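You operate a simulated robot arm through the tools that you are given. There is no shell and no other tool.

Carry out the task below with a simulated two-armed robot. There is one attempt and no reset: what you move stays moved.

Task
Set the silver eyelet into the white plate with the press.
Fine: plate on the block, eyelet in its hole, bed in, guard down; the press's blue lever to FREE for the stroke and back to HOLD; leave the other plates, the depth stop and the clamp knob.

Only the result counts: the job must be done as asked and must still hold three seconds after the hand-in. Knocking over, shifting, dropping, spilling or breaking anything else fails it.

Robot
Two 7-joint arms with fingered hands on one trunk that stands fixed in place. Base frame: the origin is at the foot of the trunk, x ahead of it, y to its left, z up. Lengths are in mm, angles in degrees, forces in N, time in s.
The left shoulder is at [60, 166, 976], the right one opposite. With the tool pointing down near the work surface each hand reaches from about 360 to 860 mm from the base axis, measured 20 degrees to its own side. Payload 5 kg a hand.
The tool frame of a hand sits at the grasp point between the pads (the TCP): z along the fingers, y along the line on which they close. The tips reach 32 mm beyond it. The gripper opens to 160 mm. The gripper's body begins 89 mm behind the TCP. The gripper is a hand of 3 fingers: y runs from the thumb to the fingers, the wrist lies at [0, 0, -267] in the tool frame.
Orientation is that of the tool frame in the base frame, as [roll, pitch, yaw] about the fixed x, y, z axes, in that order (R = Rz(yaw) Ry(pitch) Rx(roll)). With the fingers straight down and closing along the base's y, the tool's x points along the base's -x, its y along +y and its z along -z.

Tools
- The arms move only by the tool step_arm. It takes "left_commands", "right_commands" or both (then of equal length, played together; a hand with none holds still); each is a list of rows, each an object (a shift or turn left out is 0) with "xyz": the shift along the base's x, y, z in units of 150 mm (1.0 is 150 mm), a list of three; "turn": the turn, a rotation vector about the base's x, y, z in units of 120 degrees (1.0 is 120 degrees), a list of three. In form: [{"xyz": [dx, dy, dz], "turn": [rx, ry, rz]}, ...]. A call has 1 to 20 rows; each row is the pose to reach, as a shift and turn from the pose commanded when the call began. A call with a number of a shift or a turn outside -1 to 1 is refused whole. A row lasts 0.2 s, in which the tool goes at most 50 mm and 8.6 degrees; a call with a longer step from one row to the next is refused whole. Where a pose cannot be reached the arm comes as near as it can. A force on the tool above 70 N (or 10 N above the force at the start of the call, whichever is more), or a blocked arm, ends the call early, and 0.2 s more pass. In this call time passes only in rows, and 0.2 s behind the last. It gives the time, the measured TCP pose, the force on the tool (base axes), the opening and the grip force at its end, in the units of the frame above (readings bear some noise), with the torque about the TCP (base axes, N m) and any sound that the robot's microphone picked up.
- Cameras (640 x 400 px; columns grow to the right, rows downward): "scene" is now at [54.9, -7, 1625.5]; the picture's right is [-0.10, -1.00, 0.00], its down [-0.64, 0.06, -0.77] and it looks along [0.76, -0.07, -0.64] (base axes); focal length 287 px, centre (320, 200). "left" rides on the left gripper at [-65, -4, -116] in its tool frame; the picture's right is [0.06, -1.00, 0.00], its down [0.87, 0.05, -0.49] and it looks along [0.49, 0.03, 0.87] (tool axes); focal length 261 px, centre (320, 200). "right" rides on the right gripper at [65, -4, -116] in its tool frame; the picture's right is [0.06, 1.00, 0.00], its down [-0.87, 0.05, -0.49] and it looks along [-0.49, 0.03, 0.87] (tool axes); focal length 261 px, centre (320, 200). There is no depth. A picture from a camera that has moved, and an enlarged one, comes with that camera's place and axes in the base frame and with its lens.
- snapshot(camera): a new picture of that camera. The clock stands still meanwhile.
- lift_body(by): slides the trunk up (or, below 0, down) by that many mm; the arms and the scene camera ride with it, the base frame stays. It gives what a move gives, with no picture.
- finger_targets(finger1, finger2, thumb_bend, hand): sets how far each is bent, from 0 (flat) to 100 (curled in); at 30 the hand is open as for a grip, at 70 the pads meet at the TCP. One left out holds its place. A second passes; each finger stops where it meets its share of the squeeze, and holds until it gets a number again. It is the only way to open and close the hand. It gives what a move gives, with no picture; readings hold the bend of each and the force on the fingers (four entries, about 0 where the hand has none), thumb and palm.
- head_to(pan, tilt): turns the head with the scene camera to pan (to the left, within 86 degrees either way) and tilt (down, from -29 to 69), counted from straight ahead of the robot. It gives what a move gives.
- zoom(camera, box): a new picture of the part [left, top, right, bottom] of that camera's present view, enlarged. The clock stands still meanwhile.
- hand_in(): hands the job in; it is judged then, once.

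Places have to be worked out from the pictures, the camera data and where the tool is seen. Open the grippers and draw the arms clear of the work before you hand the job in, unless the task says otherwise.

The tools are called after "Emit:" by a JSON object that holds its "name" and its "arguments". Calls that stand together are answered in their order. step_arm: Moves the arms, as the interface text tells. Its arguments: {"type":"object","properties":{"left_commands":{"type":"array","items":{"type":"object","properties":{"xyz":{"type":"array","items":{"type":"number"}},"turn":{"type":"array","items":{"type":"number"}}}}},"right_commands":{"type":"array","items":{"type":"object","properties":{"xyz":{"type":"array","items":{"type":"number"}},"turn":{"type":"array","items":{"type":"number"}}}}}},"required":[]} The other tools are called the same way: lift_body (by) slides the trunk up or down; finger_targets (finger1, finger2, thumb_bend, hand) moves the fingers one by one; head_to (pan, tilt) turns the head that bears the scene camera; snapshot (camera) takes a picture; zoom (camera, box) takes an enlarged picture of a part of a camera's view; hand_in () hands the job in.

At the start:

```text
t: 0.0
left_tcp_pos: [421.9, 153.5, 1429.4]
left_ee_rot: [-179.9, 0.1, -179.9]
left_force: [-0.2, -0.2, 0.4]
left_moment: [0.03, -0.02, -0.02]
left_grip_width: 160.0
left_finger_force: 0.1
left_shape: jaw
left_bend: [30.0, 30.0, 30.0]
left_finger forces: [0.1, 0.1, 0.0, 0.0, 0.1, 0.1]
right_tcp_pos: [393.7, -219.1, 1429.0]
right_ee_rot: [179.9, 0.0, 180.0]
right_force: [-0.3, -0.5, 0.1]
right_moment: [0.0, -0.01, 0.0]
right_grip_width: 159.9
right_finger_force: 0.1
right_shape: jaw
right_bend: [30.0, 30.0, 30.0]
right_finger forces: [0.0, 0.0, 0.0, 0.0, 0.1, 0.0]
trunk travel left (down, up): [-525.0, 65.0]
head pan, tilt: [-5.5, 40.0]
```

scene: 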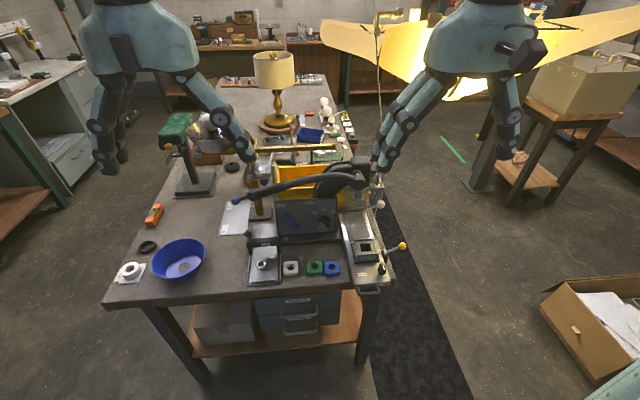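
right: 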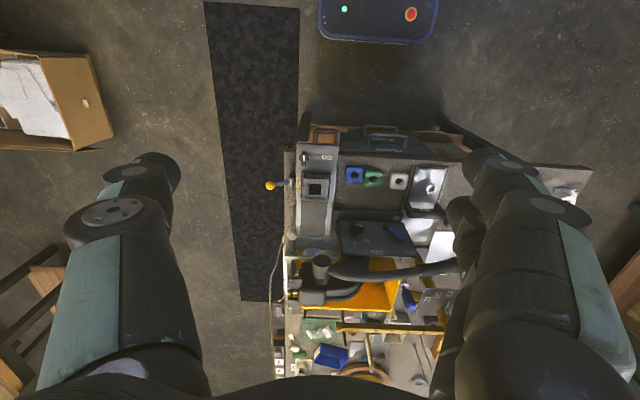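
left: 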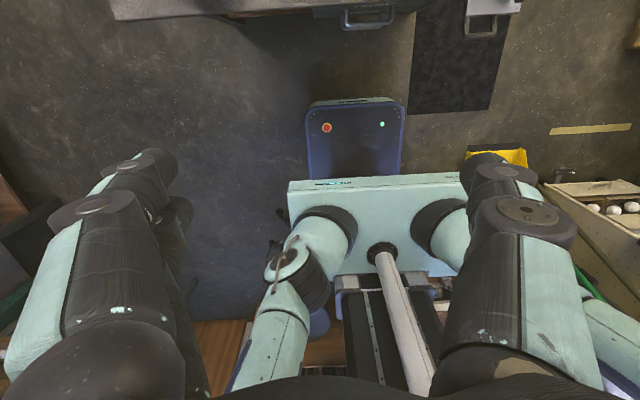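

The scene shows a bench with a press in the middle, a sliding bed at right, and small plates in the foreground. I'll enlarge the work area to identify the parts.

Emit:
{"name": "zoom", "arguments": {"camera": "scene", "box": [220, 160, 420, 300]}}

Emit:
{"name": "zoom", "arguments": {"camera": "scene", "box": [100, 190, 280, 310]}}

Emit:
{"name": "zoom", "arguments": {"camera": "right", "box": [260, 110, 480, 310]}}

```text
2.86 times, centred on (320, 230) of scene
camera zoom: at [54.9, -7.0, 1625.5], right [-0.1, -1.0, 0.0], down [-0.64, 0.06, -0.77], along [0.76, -0.07, -0.64], focal length 820 px, centre (320, 114)
```

zoom: 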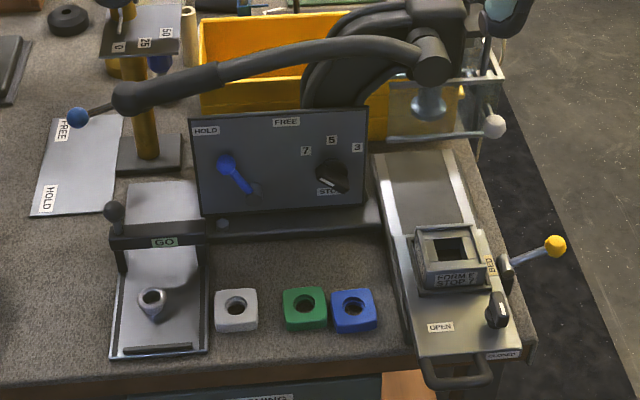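

```text
3.33 times, centred on (190, 250) of scene
camera zoom: at [54.9, -7.0, 1625.5], right [-0.1, -1.0, 0.0], down [-0.64, 0.06, -0.77], along [0.76, -0.07, -0.64], focal length 957 px, centre (753, 33)
```

zoom: 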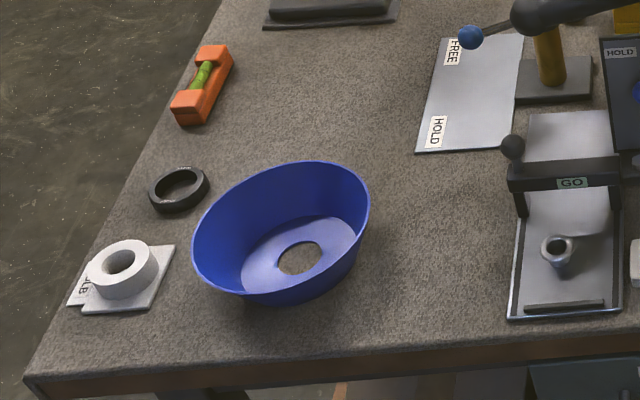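

```text
2.00 times, centred on (370, 210) of right
camera zoom: at [328.1, -223.2, 1544.7], right [-0.06, 1.0, 0.0], down [0.87, 0.05, 0.49], along [0.49, 0.03, -0.87], focal length 521 px, centre (220, 180)
```

zoom: 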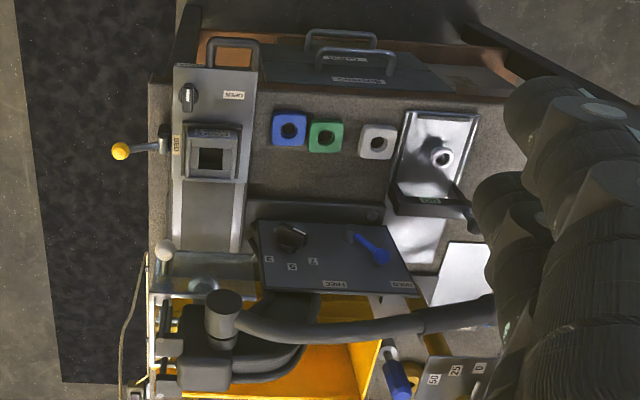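

I'll zoom tighter on each station; enlargements appear to carry true detail.

Emit:
{"name": "zoom", "arguments": {"camera": "scene", "box": [335, 225, 415, 300]}}

Emit:
{"name": "zoom", "arguments": {"camera": "scene", "box": [320, 155, 400, 215]}}

Emit:
{"name": "zoom", "arguments": {"camera": "scene", "box": [270, 190, 350, 245]}}

Emit:
{"name": "zoom", "arguments": {"camera": "scene", "box": [220, 155, 290, 240]}}

Emit:
{"name": "zoom", "arguments": {"camera": "scene", "box": [240, 220, 350, 290]}}

```text
5.33 times, centred on (375, 262) of scene
camera zoom: at [54.9, -7.0, 1625.5], right [-0.1, -1.0, 0.0], down [-0.64, 0.06, -0.77], along [0.76, -0.07, -0.64], focal length 1531 px, centre (27, -133)
```

zoom: 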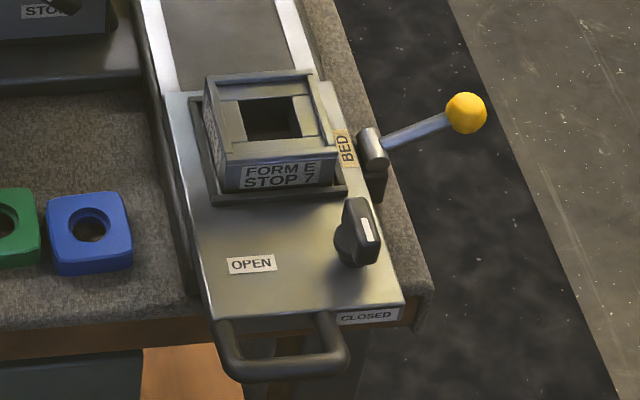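

```text
6.67 times, centred on (360, 185) of scene
camera zoom: at [54.9, -7.0, 1625.5], right [-0.1, -1.0, 0.0], down [-0.64, 0.06, -0.77], along [0.76, -0.07, -0.64], focal length 1914 px, centre (53, 300)
```

zoom: 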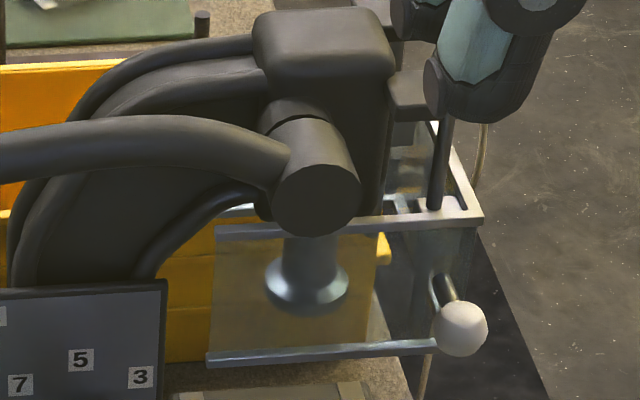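

```text
7.27 times, centred on (310, 218) of scene
camera zoom: at [54.9, -7.0, 1625.5], right [-0.1, -1.0, 0.0], down [-0.64, 0.06, -0.77], along [0.76, -0.07, -0.64], focal length 2088 px, centre (393, 73)
```

zoom: 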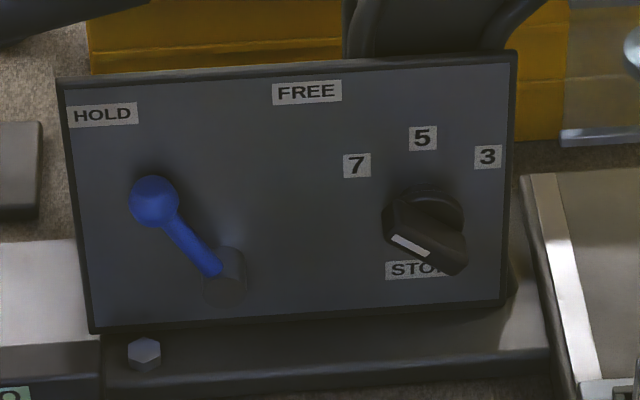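

```text
4.71 times, centred on (255, 198) of scene
camera zoom: at [54.9, -7.0, 1625.5], right [-0.1, -1.0, 0.0], down [-0.64, 0.06, -0.77], along [0.76, -0.07, -0.64], focal length 1351 px, centre (626, 212)
```

zoom: 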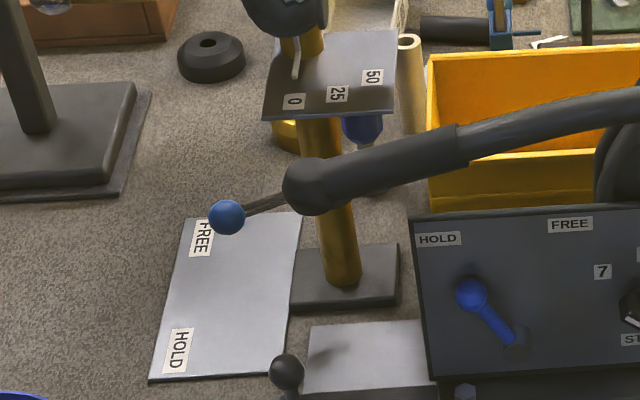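

```text
5.71 times, centred on (295, 255) of scene
camera zoom: at [54.9, -7.0, 1625.5], right [-0.1, -1.0, 0.0], down [-0.64, 0.06, -0.77], along [0.76, -0.07, -0.64], focal length 1641 px, centre (463, -114)
```

zoom: 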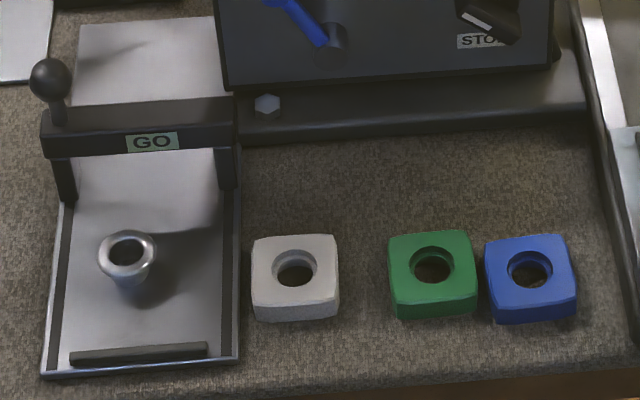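

White plate triangulates to about (646, 34, 840). I need closer looks from another angle, so I lower the right hand in free space, staying well back of the press.

Emit:
{"name": "step_arm", "arguments": {"right_commands": [{"xyz": [0, 0.1, -0.3]}, {"xyz": [0, 0.2, -0.6]}, {"xyz": [0, 0.3, -0.9]}, {"xyz": [0, 0.33, -1.0]}]}}

Emit:
{"name": "snapshot", "arguments": {"camera": "right"}}

```text
t: 1.0
left_tcp_pos: [422.1, 153.6, 1429.0]
left_ee_rot: [-179.9, 0.1, -179.8]
left_force: [0.9, 0.8, -0.8]
left_moment: [0.0, -0.01, -0.02]
left_grip_width: 160.0
left_finger_force: 0.0
left_shape: jaw
left_bend: [30.0, 30.0, 30.0]
left_finger forces: [0.0, 0.1, 0.1, 0.1, 0.1, 0.0]
right_tcp_pos: [392.9, -168.3, 1278.6]
right_ee_rot: [179.9, -0.1, -180.0]
right_force: [0.2, 0.5, 0.5]
right_moment: [-0.03, -0.02, 0.0]
right_grip_width: 160.0
right_finger_force: 0.2
right_shape: jaw
right_bend: [30.0, 30.0, 30.0]
right_finger forces: [0.0, 0.0, 0.0, 0.0, 0.0, 0.1]
trunk travel left (down, up): [-525.0, 65.0]
head pan, tilt: [-5.5, 40.0]
```

```text
taken
camera right: at [328.0, -173.1, 1393.9], right [-0.06, 1.0, 0.0], down [0.87, 0.05, 0.49], along [0.49, 0.03, -0.87], focal length 261 px, centre (320, 200)
```

right: 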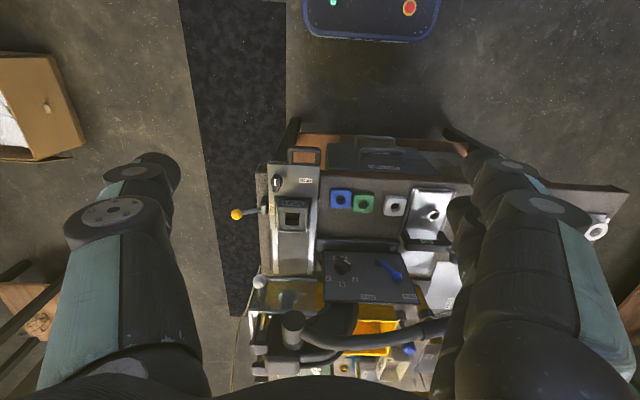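

I can triangulate with this second view; I'll enlarge it for detail on the press handle, guard, and panel.

Emit:
{"name": "zoom", "arguments": {"camera": "right", "box": [220, 220, 380, 390]}}

Emit:
{"name": "zoom", "arguments": {"camera": "right", "box": [330, 230, 480, 390]}}

Emit:
{"name": "zoom", "arguments": {"camera": "right", "box": [220, 140, 340, 230]}}

Emit:
{"name": "zoom", "arguments": {"camera": "right", "box": [320, 150, 480, 260]}}

```text
2.35 times, centred on (300, 305) of right
camera zoom: at [328.0, -173.1, 1393.9], right [-0.06, 1.0, 0.0], down [0.87, 0.05, 0.49], along [0.49, 0.03, -0.87], focal length 613 px, centre (367, -47)
```

zoom: 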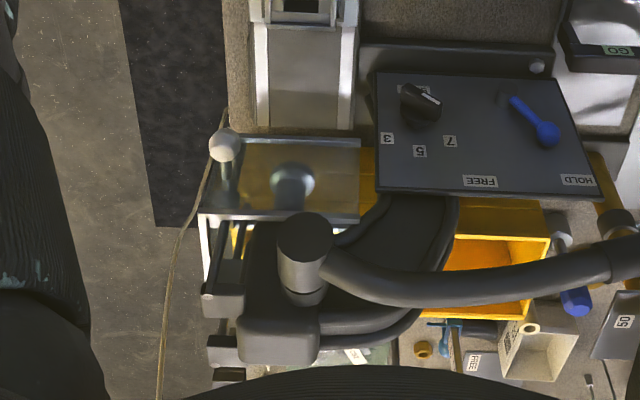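

```text
2.50 times, centred on (405, 310) of right
camera zoom: at [328.0, -173.1, 1393.9], right [-0.06, 1.0, 0.0], down [0.87, 0.05, 0.49], along [0.49, 0.03, -0.87], focal length 652 px, centre (108, -75)
```

zoom: 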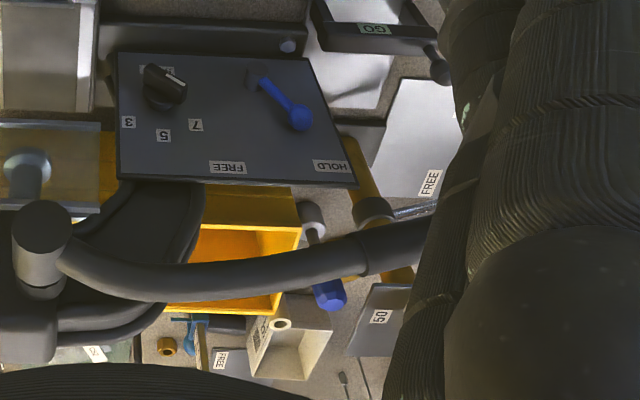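

```text
4.44 times, centred on (280, 185) of right
camera zoom: at [328.0, -173.1, 1393.9], right [-0.06, 1.0, 0.0], down [0.87, 0.05, 0.49], along [0.49, 0.03, -0.87], focal length 1158 px, centre (498, 267)
```

zoom: 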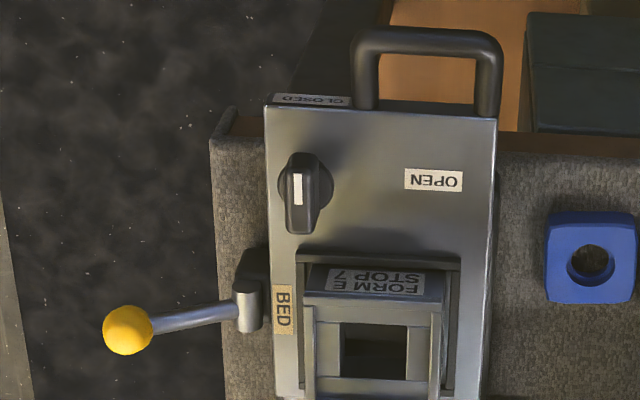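

```text
3.64 times, centred on (400, 205) of right
camera zoom: at [328.0, -173.1, 1393.9], right [-0.06, 1.0, 0.0], down [0.87, 0.05, 0.49], along [0.49, 0.03, -0.87], focal length 948 px, centre (29, 182)
```

zoom: 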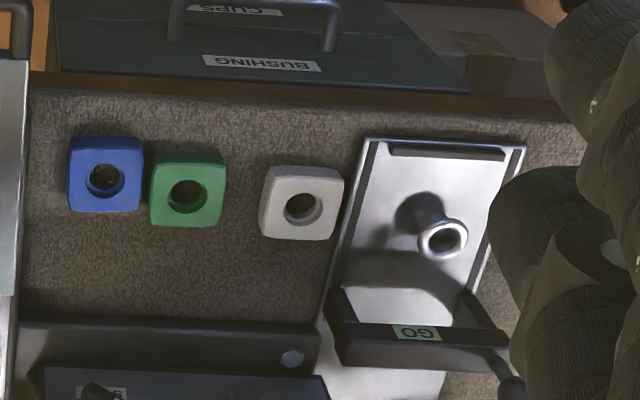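

The panel with blue lever (at HOLD) plus STOP dial belongs to the press, but I want to see the handle end from the left. I pitch the left hand so its camera looks forward, and lower it.

Emit:
{"name": "step_arm", "arguments": {"left_commands": [{"xyz": [0, 0.06, -0.1], "turn": [0, -0.0625, 0]}, {"xyz": [0, 0.12, -0.2], "turn": [0, -0.125, 0]}, {"xyz": [0, 0.18, -0.3], "turn": [0, -0.1875, 0]}, {"xyz": [0, 0.24, -0.4], "turn": [0, -0.25, 0]}, {"xyz": [0, 0.3, -0.5], "turn": [0, -0.3125, 0]}, {"xyz": [0, 0.36, -0.6], "turn": [0, -0.375, 0]}, {"xyz": [0, 0.42, -0.7], "turn": [0, -0.4375, 0]}, {"xyz": [0, 0.48, -0.8], "turn": [0, -0.5, 0]}, {"xyz": [0, 0.54, -0.9], "turn": [0, -0.5625, 0]}, {"xyz": [0, 0.6, -1.0], "turn": [0, -0.625, 0]}]}}

Emit:
{"name": "snapshot", "arguments": {"camera": "left"}}

Emit:
{"name": "snapshot", "arguments": {"camera": "scene"}}

```text
t: 3.2
left_tcp_pos: [448.5, 248.1, 1330.3]
left_ee_rot: [-179.7, 74.9, -179.8]
left_force: [-0.3, 0.1, -0.3]
left_moment: [0.02, 0.03, -0.01]
left_grip_width: 159.9
left_finger_force: 0.0
left_shape: jaw
left_bend: [30.0, 30.0, 30.0]
left_finger forces: [0.0, 0.1, 0.0, 0.0, 0.1, 0.0]
left hand out of reach, approached as far as the arm can: row 9, 10
right_tcp_pos: [394.3, -168.9, 1277.4]
right_ee_rot: [-179.9, 0.0, -179.9]
right_force: [0.1, 0.3, -0.6]
right_moment: [-0.03, 0.06, 0.02]
right_grip_width: 160.0
right_finger_force: 0.2
right_shape: jaw
right_bend: [30.0, 30.0, 30.0]
right_finger forces: [0.0, 0.0, 0.0, 0.0, 0.0, 0.0]
trunk travel left (down, up): [-525.0, 65.0]
head pan, tilt: [-5.5, 40.0]
```

```text
taken
camera left: at [353.6, 245.2, 1423.5], right [-0.02, -1.0, -0.06], down [-0.7, 0.05, -0.71], along [0.71, 0.03, -0.7], focal length 261 px, centre (320, 200)
```

left: 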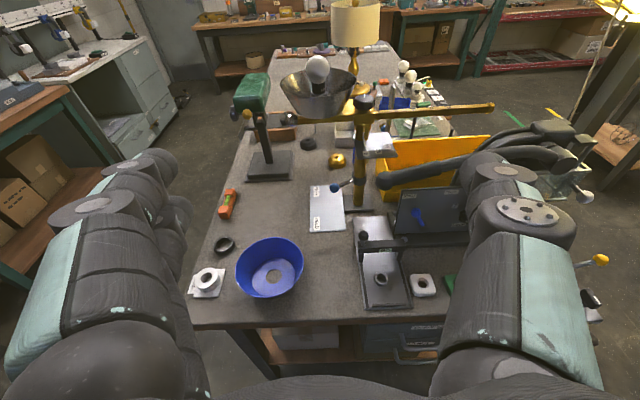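

```text
taken
camera scene: at [55.3, -6.6, 1625.5], right [-0.1, -1.0, 0.0], down [-0.64, 0.06, -0.77], along [0.76, -0.07, -0.64], focal length 287 px, centre (320, 200)
```

scene: 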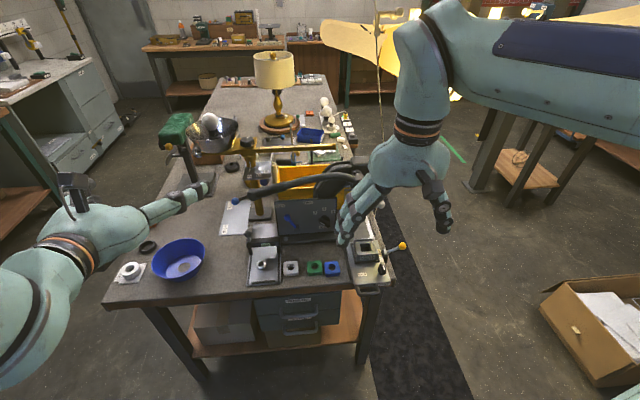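

A brass beam balance/stand with its own FREE/HOLD blue-ball lever stands beside the press. Zooming for detail.

Emit:
{"name": "zoom", "arguments": {"camera": "left", "box": [290, 80, 500, 230]}}

Emit:
{"name": "zoom", "arguments": {"camera": "left", "box": [330, 210, 480, 320]}}

Emit:
{"name": "zoom", "arguments": {"camera": "left", "box": [460, 100, 630, 220]}}

Emit:
{"name": "zoom", "arguments": {"camera": "left", "box": [310, 150, 410, 230]}}

```text
2.67 times, centred on (395, 155) of left
camera zoom: at [353.6, 245.2, 1423.5], right [-0.02, -1.0, -0.06], down [-0.7, 0.05, -0.71], along [0.71, 0.03, -0.7], focal length 695 px, centre (120, 320)
```

zoom: 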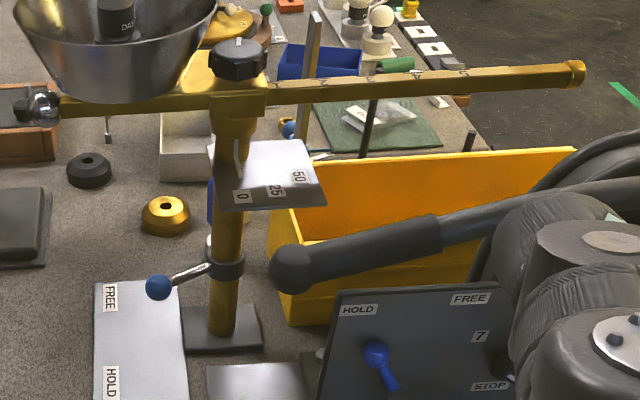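

```text
3.64 times, centred on (405, 265) of left
camera zoom: at [353.6, 245.2, 1423.5], right [-0.02, -1.0, -0.06], down [-0.7, 0.05, -0.71], along [0.71, 0.03, -0.7], focal length 948 px, centre (11, -36)
```

zoom: 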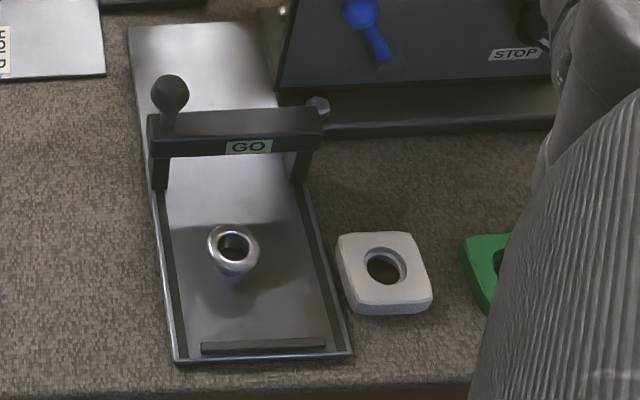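

```text
3.33 times, centred on (545, 160) of left
camera zoom: at [353.6, 245.2, 1423.5], right [-0.02, -1.0, -0.06], down [-0.7, 0.05, -0.71], along [0.71, 0.03, -0.7], focal length 869 px, centre (-430, 333)
```

zoom: 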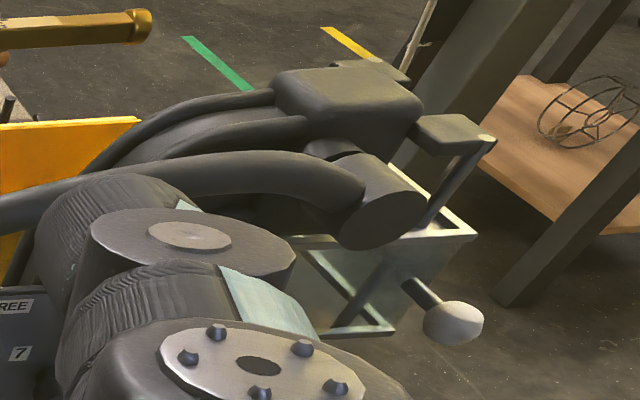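

```text
5.00 times, centred on (360, 190) of left
camera zoom: at [353.6, 245.2, 1423.5], right [-0.02, -1.0, -0.06], down [-0.7, 0.05, -0.71], along [0.71, 0.03, -0.7], focal length 1303 px, centre (120, 250)
```

zoom: 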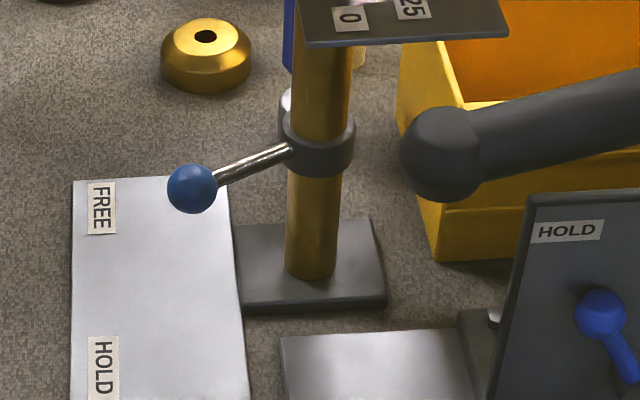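

The balance's blue-ball lever is a decoy; the press's own is on the panel (ball ≈(770,37,955), HOLD). Handle end ≈(750,131,1078), hub ≈(741,-195,1099). Next I look at the hand shape and the bed lever more closely.

Emit:
{"name": "zoom", "arguments": {"camera": "scene", "box": [330, 110, 470, 260]}}

Emit:
{"name": "zoom", "arguments": {"camera": "scene", "box": [350, 225, 415, 265]}}

Emit:
{"name": "zoom", "arguments": {"camera": "left", "box": [560, 230, 640, 310]}}

```text
2.67 times, centred on (400, 185) of scene
camera zoom: at [55.3, -6.6, 1625.5], right [-0.1, -1.0, 0.0], down [-0.64, 0.06, -0.77], along [0.76, -0.07, -0.64], focal length 766 px, centre (107, 240)
```

zoom: 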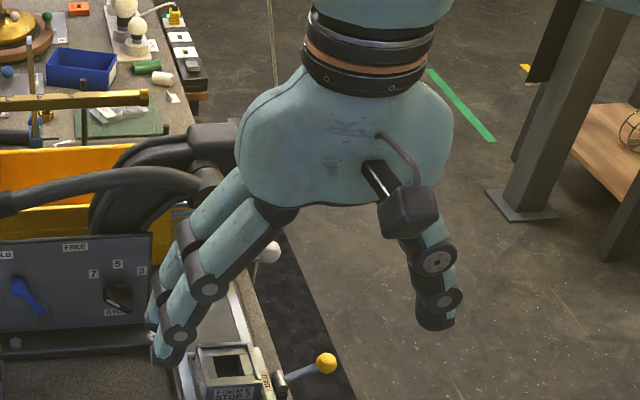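

```text
9.85 times, centred on (382, 245) of scene
camera zoom: at [55.3, -6.6, 1625.5], right [-0.1, -1.0, 0.0], down [-0.64, 0.06, -0.77], along [0.76, -0.07, -0.64], focal length 2827 px, centre (-295, -243)
```

zoom: 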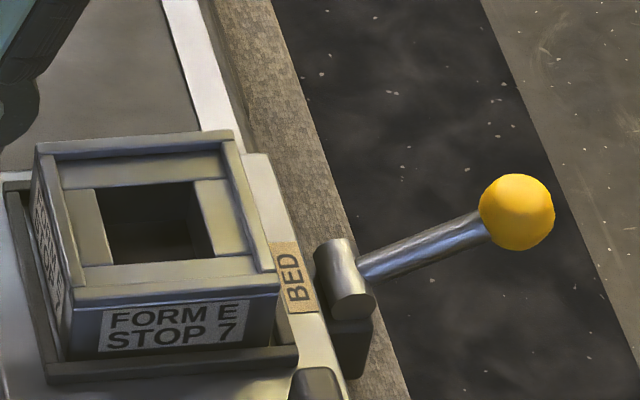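

```text
5.00 times, centred on (600, 270) of left
camera zoom: at [353.6, 245.2, 1423.5], right [-0.02, -1.0, -0.06], down [-0.7, 0.05, -0.71], along [0.71, 0.03, -0.7], focal length 1303 px, centre (-1080, -150)
```

zoom: 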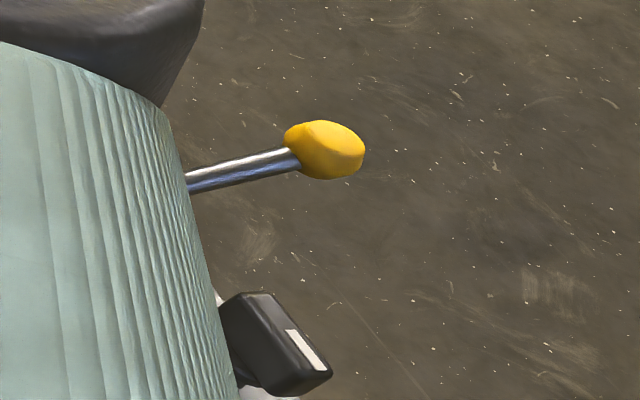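

Hand shape understood. I'll bring the right hand lower and forward for a close look at block, plates and tray.

Emit:
{"name": "step_arm", "arguments": {"right_commands": [{"xyz": [0.15, 0.08, -0.25]}, {"xyz": [0.3, 0.16, -0.5]}, {"xyz": [0.45, 0.24, -0.75]}, {"xyz": [0.6, 0.32, -1.0]}]}}

Emit:
{"name": "step_arm", "arguments": {"right_commands": [{"xyz": [0.15, 0.1, -0.2]}, {"xyz": [0.27, 0.13, -0.35]}]}}

Emit:
{"name": "snapshot", "arguments": {"camera": "right"}}

```text
t: 4.2
left_tcp_pos: [449.6, 248.4, 1330.0]
left_ee_rot: [-179.8, 74.9, -179.7]
left_force: [0.2, 0.6, -0.1]
left_moment: [-0.01, -0.01, 0.01]
left_grip_width: 159.7
left_finger_force: 0.1
left_shape: jaw
left_bend: [30.0, 30.0, 30.0]
left_finger forces: [0.1, 0.0, 0.0, 0.0, 0.1, 0.0]
right_tcp_pos: [484.5, -119.9, 1127.5]
right_ee_rot: [-180.0, 0.0, -180.0]
right_force: [-0.7, 0.5, -0.3]
right_moment: [0.02, 0.05, 0.0]
right_grip_width: 160.0
right_finger_force: 0.1
right_shape: jaw
right_bend: [30.0, 30.0, 30.0]
right_finger forces: [0.0, 0.0, 0.0, 0.1, 0.1, 0.1]
trunk travel left (down, up): [-525.0, 65.0]
head pan, tilt: [-5.5, 40.0]
```

```text
t: 4.8
left_tcp_pos: [448.4, 248.3, 1331.0]
left_ee_rot: [-179.8, 74.9, -179.8]
left_force: [0.0, -0.2, -0.2]
left_moment: [-0.02, 0.02, 0.03]
left_grip_width: 159.9
left_finger_force: 0.0
left_shape: jaw
left_bend: [30.0, 30.0, 30.0]
left_finger forces: [0.0, 0.1, 0.0, 0.0, 0.0, 0.0]
right_tcp_pos: [523.7, -102.8, 1074.2]
right_ee_rot: [179.9, 0.0, -179.9]
right_force: [-0.4, 0.0, -0.3]
right_moment: [-0.02, 0.03, 0.01]
right_grip_width: 160.0
right_finger_force: 0.1
right_shape: jaw
right_bend: [30.0, 30.0, 30.0]
right_finger forces: [0.0, 0.0, 0.0, 0.1, 0.0, 0.0]
trunk travel left (down, up): [-525.0, 65.0]
head pan, tilt: [-5.5, 40.0]
```

```text
taken
camera right: at [458.3, -106.0, 1190.9], right [-0.06, 1.0, 0.0], down [0.87, 0.05, 0.49], along [0.49, 0.03, -0.87], focal length 261 px, centre (320, 200)
```

right: 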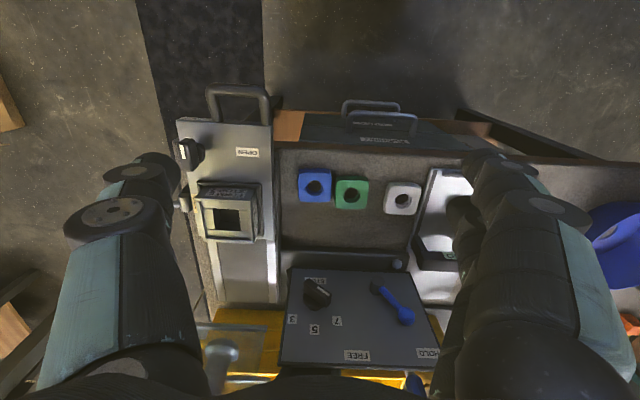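

Those side shapes are the hand's own fingers. I zoom to measure the parts.

Emit:
{"name": "zoom", "arguments": {"camera": "right", "box": [280, 150, 460, 260]}}

Emit:
{"name": "zoom", "arguments": {"camera": "right", "box": [160, 70, 300, 260]}}

Emit:
{"name": "zoom", "arguments": {"camera": "right", "box": [280, 260, 460, 380]}}

```text
3.56 times, centred on (370, 205) of right
camera zoom: at [458.3, -106.0, 1190.9], right [-0.06, 1.0, 0.0], down [0.87, 0.05, 0.49], along [0.49, 0.03, -0.87], focal length 927 px, centre (142, 182)
```

zoom: 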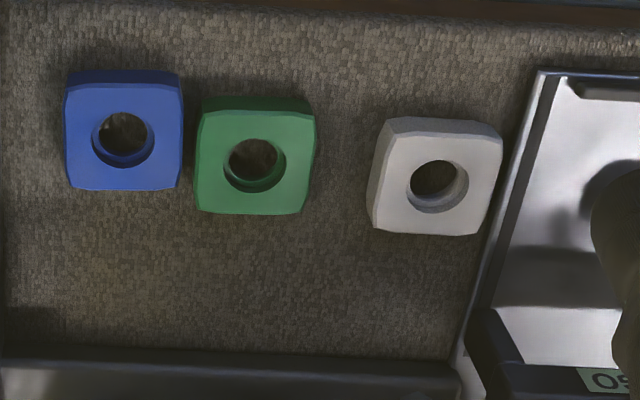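

```text
2.11 times, centred on (230, 165) of right
camera zoom: at [458.3, -106.0, 1190.9], right [-0.06, 1.0, 0.0], down [0.87, 0.05, 0.49], along [0.49, 0.03, -0.87], focal length 549 px, centre (510, 274)
```

zoom: 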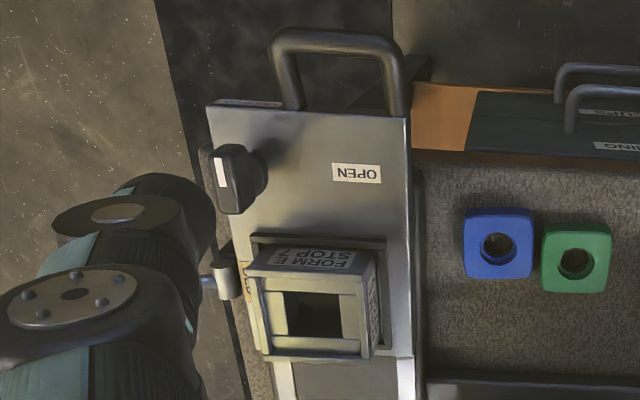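

```text
3.33 times, centred on (370, 320) of right
camera zoom: at [458.3, -106.0, 1190.9], right [-0.06, 1.0, 0.0], down [0.87, 0.05, 0.49], along [0.49, 0.03, -0.87], focal length 869 px, centre (153, -200)
```

zoom: 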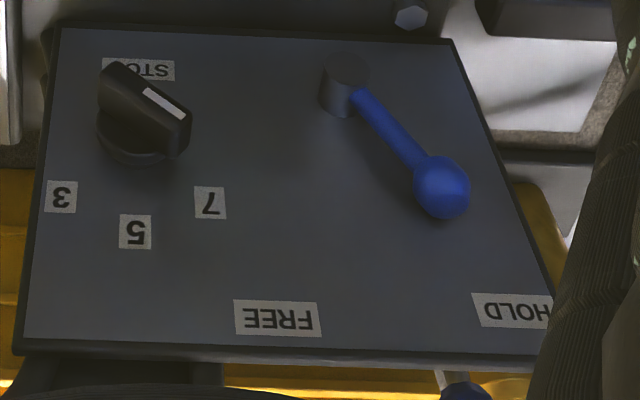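

Dial already stands at 7 (left alone). White plate: centre ≈(652,35.5), ~50 mm square, top ≈840, only ~5 mm from the tray, so I'll grip it along x. Turning the right hand 90° in free space in front of it.

Emit:
{"name": "step_arm", "arguments": {"right_commands": [{"xyz": [0, 0.08, -0.04], "turn": [0, 0, 0.0625]}, {"xyz": [0, 0.16, -0.08], "turn": [0, 0, 0.125]}, {"xyz": [0, 0.24, -0.12], "turn": [0, 0, 0.1875]}, {"xyz": [0, 0.32, -0.16], "turn": [0, 0, 0.25]}, {"xyz": [0, 0.4, -0.2], "turn": [0, 0, 0.3125]}, {"xyz": [0, 0.48, -0.24], "turn": [0, 0, 0.375]}, {"xyz": [0, 0.56, -0.28], "turn": [0, 0, 0.4375]}, {"xyz": [0, 0.64, -0.32], "turn": [0, 0, 0.5]}, {"xyz": [0, 0.72, -0.36], "turn": [0, 0, 0.5625]}, {"xyz": [0, 0.8, -0.4], "turn": [0, 0, 0.625]}, {"xyz": [0, 0.88, -0.44], "turn": [0, 0, 0.6875]}, {"xyz": [0, 0.92, -0.48], "turn": [0, 0, 0.75]}]}}

Emit:
{"name": "snapshot", "arguments": {"camera": "right"}}

Emit:
{"name": "snapshot", "arguments": {"camera": "scene"}}

```text
t: 7.4
left_tcp_pos: [448.7, 248.1, 1331.2]
left_ee_rot: [-179.7, 74.9, -179.8]
left_force: [0.2, -0.3, -0.3]
left_moment: [0.02, 0.0, 0.0]
left_grip_width: 160.1
left_finger_force: 0.1
left_shape: jaw
left_bend: [30.0, 30.0, 30.0]
left_finger forces: [0.0, 0.0, 0.0, 0.1, 0.0, 0.0]
right_tcp_pos: [523.8, 36.2, 1003.5]
right_ee_rot: [179.9, 0.1, -89.8]
right_force: [0.0, 0.0, 0.3]
right_moment: [-0.02, 0.02, -0.01]
right_grip_width: 159.8
right_finger_force: 0.0
right_shape: jaw
right_bend: [30.0, 30.0, 30.0]
right_finger forces: [0.0, 0.0, 0.0, 0.0, 0.1, 0.1]
trunk travel left (down, up): [-525.0, 65.0]
head pan, tilt: [-5.5, 40.0]
```

```text
taken
camera right: at [528.1, -29.0, 1120.1], right [-1.0, -0.07, 0.0], down [-0.06, 0.87, 0.49], along [-0.03, 0.49, -0.87], focal length 261 px, centre (320, 200)
```

right: 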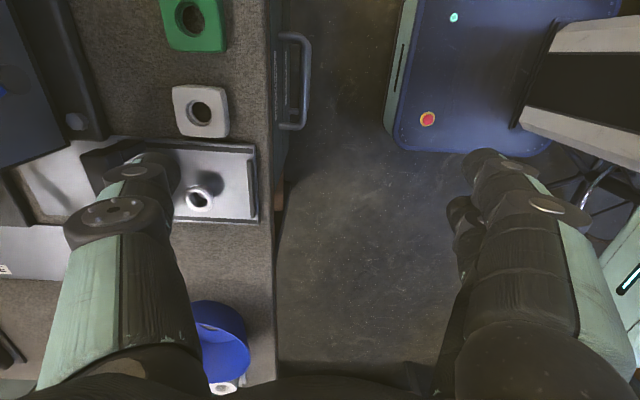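

```text
taken
camera scene: at [55.0, -6.8, 1625.5], right [-0.1, -1.0, 0.0], down [-0.64, 0.06, -0.77], along [0.76, -0.07, -0.64], focal length 287 px, centre (320, 200)
```

scene: 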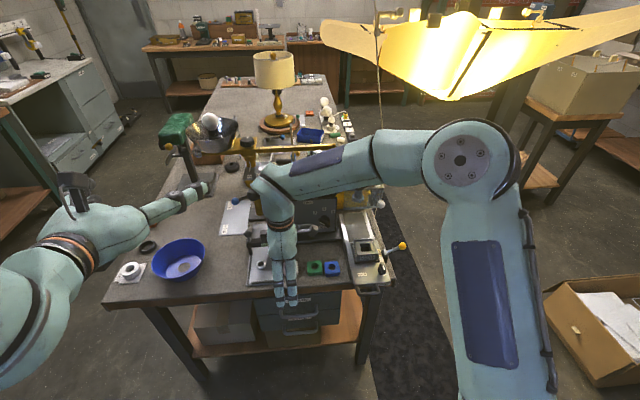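

The white plate sits at image left of the opening, as expected. I partly close the fingers for clearance, then move over the plate at safe height.

Emit:
{"name": "finger_targets", "arguments": {"hand": "right", "finger1": 45, "finger2": 45, "thumb_bend": 45}}

Emit:
{"name": "step_arm", "arguments": {"right_commands": [{"xyz": [0.2, 0, -0.17]}, {"xyz": [0.4, 0, -0.34]}, {"xyz": [0.6, 0, -0.51]}, {"xyz": [0.75, 0, -0.6]}, {"xyz": [0.853, 0, -0.667]}]}}

Emit:
{"name": "snapshot", "arguments": {"camera": "right"}}

Emit:
{"name": "snapshot", "arguments": {"camera": "scene"}}

```text
t: 8.4
left_tcp_pos: [447.3, 248.8, 1330.4]
left_ee_rot: [-179.7, 74.9, -179.8]
left_force: [-0.2, 0.3, -0.2]
left_moment: [-0.01, 0.0, -0.02]
left_grip_width: 160.1
left_finger_force: 0.2
left_shape: jaw
left_bend: [30.0, 30.0, 30.0]
left_finger forces: [0.0, 0.0, 0.1, 0.0, 0.0, 0.0]
right_tcp_pos: [524.1, 34.9, 1003.9]
right_ee_rot: [180.0, -0.1, -89.9]
right_force: [-0.2, 0.4, 0.5]
right_moment: [0.0, 0.0, -0.03]
right_grip_width: 108.6
right_finger_force: 0.0
right_shape: fingers
right_bend: [45.0, 45.0, 45.0]
right_finger forces: [0.0, 0.1, 0.0, 0.0, 0.0, 0.0]
trunk travel left (down, up): [-525.0, 65.0]
head pan, tilt: [-5.5, 40.0]
```

```text
t: 9.6
left_tcp_pos: [449.2, 248.3, 1329.5]
left_ee_rot: [-179.7, 74.9, -179.8]
left_force: [-0.4, -0.4, -0.1]
left_moment: [-0.02, -0.04, 0.02]
left_grip_width: 160.0
left_finger_force: 0.0
left_shape: jaw
left_bend: [30.0, 30.0, 30.0]
left_finger forces: [0.0, 0.0, 0.0, 0.0, 0.0, 0.0]
right_tcp_pos: [652.1, 36.3, 903.4]
right_ee_rot: [179.9, 0.0, -89.9]
right_force: [0.1, -0.2, 0.2]
right_moment: [0.0, -0.01, 0.0]
right_grip_width: 108.2
right_finger_force: 0.1
right_shape: fingers
right_bend: [45.0, 45.0, 45.0]
right_finger forces: [0.0, 0.0, 0.1, 0.1, 0.0, 0.1]
trunk travel left (down, up): [-525.0, 65.0]
head pan, tilt: [-5.5, 40.0]
```

```text
taken
camera right: at [655.9, -29.6, 1019.1], right [-1.0, -0.06, 0.0], down [-0.05, 0.87, 0.49], along [-0.03, 0.49, -0.87], focal length 261 px, centre (320, 200)
```

right: 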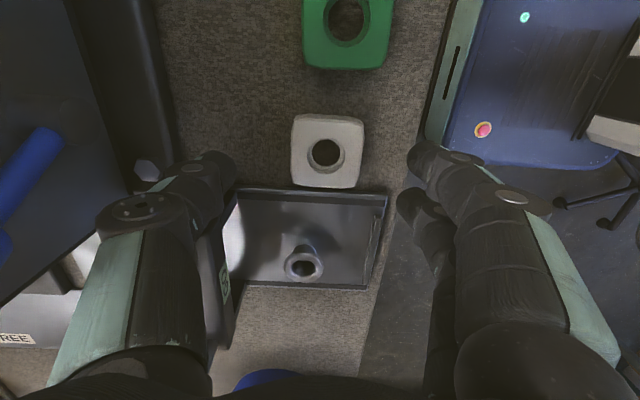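

```text
taken
camera scene: at [55.4, -6.7, 1625.5], right [-0.1, -1.0, 0.0], down [-0.64, 0.06, -0.77], along [0.76, -0.07, -0.64], focal length 287 px, centre (320, 200)
```

scene: 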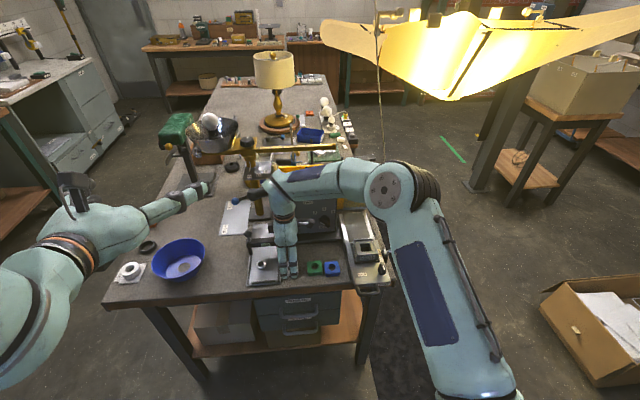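

Plate is centred between thumb and fingers; I shift to x≈650, y≈28 to keep the fingers clear of the tray edge (y≈67), then lower gently.

Emit:
{"name": "step_arm", "arguments": {"right_commands": [{"xyz": [-0.014, -0.054, 0]}, {"xyz": [-0.014, -0.054, -0.1]}, {"xyz": [-0.014, -0.054, -0.2]}, {"xyz": [-0.014, -0.054, -0.24]}]}}

Emit:
{"name": "snapshot", "arguments": {"camera": "right"}}

Emit:
{"name": "zoom", "arguments": {"camera": "scene", "box": [250, 220, 350, 300]}}

```text
t: 10.6
left_tcp_pos: [447.7, 248.0, 1330.4]
left_ee_rot: [-179.9, 75.0, -179.8]
left_force: [0.5, 0.2, -0.9]
left_moment: [-0.01, 0.01, 0.0]
left_grip_width: 159.7
left_finger_force: 0.1
left_shape: jaw
left_bend: [30.0, 30.0, 30.0]
left_finger forces: [0.0, 0.0, 0.0, 0.0, 0.1, 0.0]
right_tcp_pos: [649.7, 28.2, 869.2]
right_ee_rot: [-179.9, 0.1, -90.1]
right_force: [0.4, -1.7, 8.6]
right_moment: [-0.07, 0.47, 0.07]
right_grip_width: 108.4
right_finger_force: 4.0
right_shape: fingers
right_bend: [45.0, 45.0, 45.0]
right_finger forces: [4.8, 3.5, 0.0, 0.1, 0.7, 0.0]
trunk travel left (down, up): [-525.0, 65.0]
head pan, tilt: [-5.5, 40.0]
```

```text
taken
camera right: at [653.4, -37.4, 985.2], right [-1.0, -0.06, 0.0], down [-0.05, 0.87, 0.49], along [-0.03, 0.49, -0.87], focal length 261 px, centre (320, 200)
```

right: 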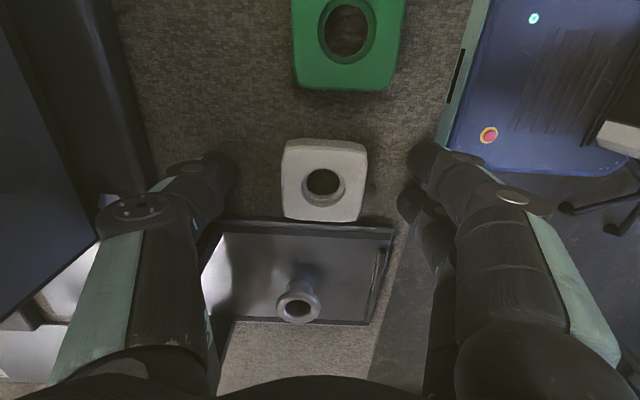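

```text
5.00 times, centred on (300, 260) of scene
camera zoom: at [54.1, -7.0, 1625.8], right [-0.1, -1.0, 0.0], down [-0.64, 0.06, -0.77], along [0.76, -0.07, -0.64], focal length 1436 px, centre (420, -100)
```

zoom: 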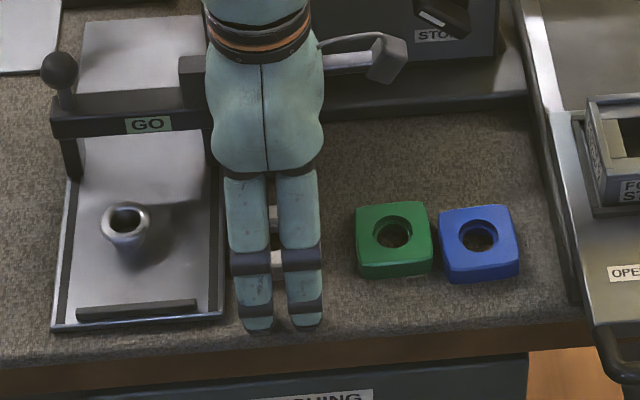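

Fingers lightly touched the bench (8.6 N) at TCP z 869, so bench ≈835. I raise 3 mm and close part-way to see how the tips behave.

Emit:
{"name": "step_arm", "arguments": {"right_commands": [{"xyz": [0, 0, 0.025]}]}}

Emit:
{"name": "finger_targets", "arguments": {"hand": "right", "finger1": 54, "finger2": 54, "thumb_bend": 54}}

Emit:
{"name": "snapshot", "arguments": {"camera": "right"}}

```text
t: 11.0
left_tcp_pos: [448.3, 248.4, 1329.7]
left_ee_rot: [-179.7, 74.9, -179.8]
left_force: [0.5, -0.3, 0.4]
left_moment: [0.03, 0.03, 0.04]
left_grip_width: 159.7
left_finger_force: 0.0
left_shape: jaw
left_bend: [30.0, 30.0, 30.0]
left_finger forces: [0.0, 0.1, 0.1, 0.1, 0.0, 0.0]
right_tcp_pos: [648.6, 28.6, 870.9]
right_ee_rot: [179.9, -0.1, -89.9]
right_force: [-0.6, -0.6, 0.9]
right_moment: [-0.02, -0.03, 0.0]
right_grip_width: 108.3
right_finger_force: 0.0
right_shape: fingers
right_bend: [45.0, 45.0, 45.0]
right_finger forces: [0.0, 0.0, 0.0, 0.0, 0.0, 0.0]
trunk travel left (down, up): [-525.0, 65.0]
head pan, tilt: [-5.5, 40.0]
```

```text
t: 12.0
left_tcp_pos: [448.0, 248.1, 1331.0]
left_ee_rot: [-179.7, 74.8, -179.9]
left_force: [0.4, 0.7, -0.7]
left_moment: [-0.02, -0.01, -0.03]
left_grip_width: 159.7
left_finger_force: 0.1
left_shape: jaw
left_bend: [30.0, 30.0, 30.0]
left_finger forces: [0.0, 0.0, 0.1, 0.0, 0.0, 0.1]
right_tcp_pos: [650.3, 28.8, 871.6]
right_ee_rot: [180.0, -0.1, -90.0]
right_force: [0.5, 0.1, -0.2]
right_moment: [-0.01, 0.01, 0.01]
right_grip_width: 71.7
right_finger_force: 0.1
right_shape: fingers
right_bend: [54.0, 54.0, 54.0]
right_finger forces: [0.0, 0.1, 0.0, 0.0, 0.0, 0.1]
trunk travel left (down, up): [-525.0, 65.0]
head pan, tilt: [-5.5, 40.0]
```

```text
taken
camera right: at [653.6, -37.0, 987.7], right [-1.0, -0.06, 0.0], down [-0.05, 0.87, 0.49], along [-0.03, 0.49, -0.87], focal length 261 px, centre (320, 200)
```

right: 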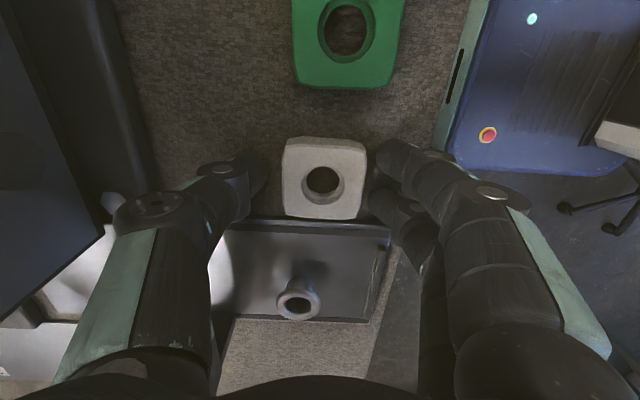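

Closing raised no contact; plate is slightly on the finger side, so I shift −2 mm in x, drop 2 mm, and close to grip.

Emit:
{"name": "step_arm", "arguments": {"right_commands": [{"xyz": [-0.013, 0, -0.012]}]}}

Emit:
{"name": "finger_targets", "arguments": {"hand": "right", "finger1": 62, "finger2": 62, "thumb_bend": 62}}

Emit:
{"name": "snapshot", "arguments": {"camera": "right"}}

```text
t: 12.4
left_tcp_pos: [447.9, 248.5, 1330.4]
left_ee_rot: [-179.6, 74.9, -179.9]
left_force: [-0.4, 0.1, -0.4]
left_moment: [0.0, 0.0, 0.04]
left_grip_width: 159.8
left_finger_force: 0.1
left_shape: jaw
left_bend: [30.0, 30.0, 30.0]
left_finger forces: [0.1, 0.1, 0.0, 0.0, 0.0, 0.0]
right_tcp_pos: [647.5, 27.8, 871.3]
right_ee_rot: [-180.0, 0.0, -90.0]
right_force: [0.5, -0.8, 3.3]
right_moment: [-0.02, -0.08, -0.01]
right_grip_width: 71.6
right_finger_force: 1.0
right_shape: fingers
right_bend: [54.0, 54.0, 54.0]
right_finger forces: [0.9, 0.6, 0.0, 0.0, 1.9, 0.0]
trunk travel left (down, up): [-525.0, 65.0]
head pan, tilt: [-5.5, 40.0]
```

```text
t: 13.4
left_tcp_pos: [447.9, 247.1, 1332.4]
left_ee_rot: [-179.6, 74.9, -179.8]
left_force: [0.5, 0.3, 0.3]
left_moment: [0.0, 0.01, -0.01]
left_grip_width: 159.8
left_finger_force: 0.1
left_shape: jaw
left_bend: [30.0, 30.0, 30.0]
left_finger forces: [0.0, 0.0, 0.1, 0.0, 0.0, 0.0]
right_tcp_pos: [646.7, 28.3, 870.9]
right_ee_rot: [-180.0, 0.0, -89.8]
right_force: [-0.9, -0.1, 0.5]
right_moment: [-0.01, 0.01, 0.01]
right_grip_width: 55.0
right_finger_force: 7.0
right_shape: fingers
right_bend: [58.0, 58.0, 60.0]
right_finger forces: [3.6, 3.8, 0.0, 0.0, 7.1, 0.0]
trunk travel left (down, up): [-525.0, 65.0]
head pan, tilt: [-5.5, 40.0]
```

```text
taken
camera right: at [651.8, -37.1, 985.9], right [-1.0, -0.06, 0.0], down [-0.05, 0.87, 0.49], along [-0.03, 0.49, -0.87], focal length 261 px, centre (320, 200)
```

right: 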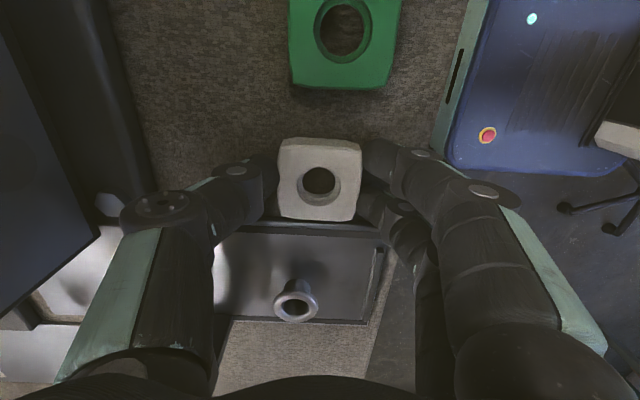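

Plate gripped (7 N). Lift it 90 mm and check that it's held.

Emit:
{"name": "step_arm", "arguments": {"right_commands": [{"xyz": [0, 0, 0.1]}, {"xyz": [0, 0, 0.25]}, {"xyz": [0, 0, 0.4]}, {"xyz": [0, 0, 0.6]}]}}

Emit:
{"name": "snapshot", "arguments": {"camera": "right"}}

Emit:
{"name": "zoom", "arguments": {"camera": "scene", "box": [230, 190, 390, 300]}}

```text
t: 14.4
left_tcp_pos: [447.5, 248.9, 1329.9]
left_ee_rot: [-179.7, 74.9, -179.8]
left_force: [-0.9, -0.2, -0.4]
left_moment: [-0.01, 0.02, -0.01]
left_grip_width: 159.7
left_finger_force: 0.0
left_shape: jaw
left_bend: [30.0, 30.0, 30.0]
left_finger forces: [0.0, 0.0, 0.0, 0.0, 0.0, 0.1]
right_tcp_pos: [646.9, 27.9, 960.3]
right_ee_rot: [179.9, 0.2, -89.9]
right_force: [-0.8, 0.6, -0.1]
right_moment: [-0.01, 0.0, -0.02]
right_grip_width: 54.7
right_finger_force: 7.0
right_shape: fingers
right_bend: [58.0, 58.0, 60.0]
right_finger forces: [3.7, 3.5, 0.0, 0.0, 7.1, 0.0]
trunk travel left (down, up): [-525.0, 65.0]
head pan, tilt: [-5.5, 40.0]
```

```text
taken
camera right: at [651.4, -37.3, 1075.6], right [-1.0, -0.06, 0.0], down [-0.05, 0.87, 0.49], along [-0.03, 0.49, -0.87], focal length 261 px, centre (320, 200)
```

right: 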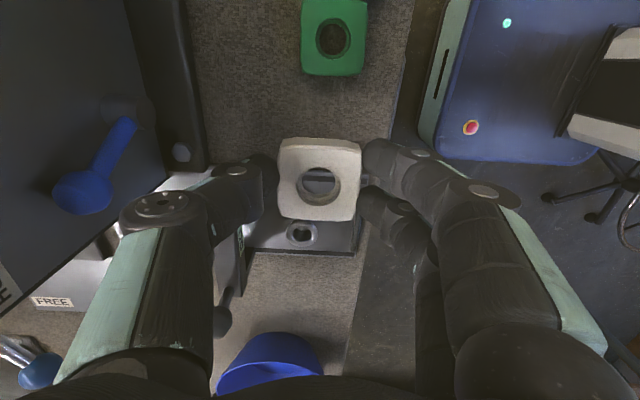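

```text
3.64 times, centred on (310, 245) of scene
camera zoom: at [54.5, -6.8, 1625.5], right [-0.1, -1.0, 0.0], down [-0.64, 0.06, -0.77], along [0.76, -0.07, -0.64], focal length 1044 px, centre (356, 36)
```

zoom: 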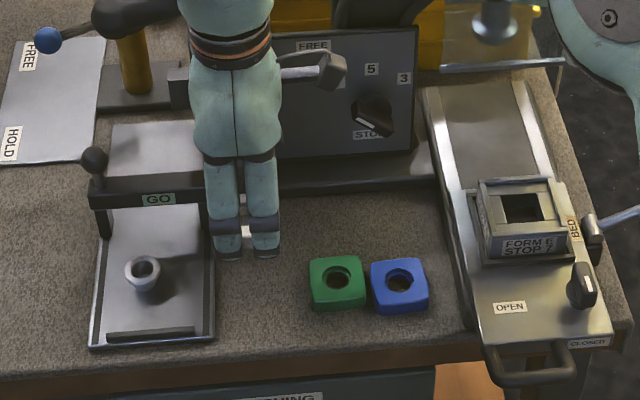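

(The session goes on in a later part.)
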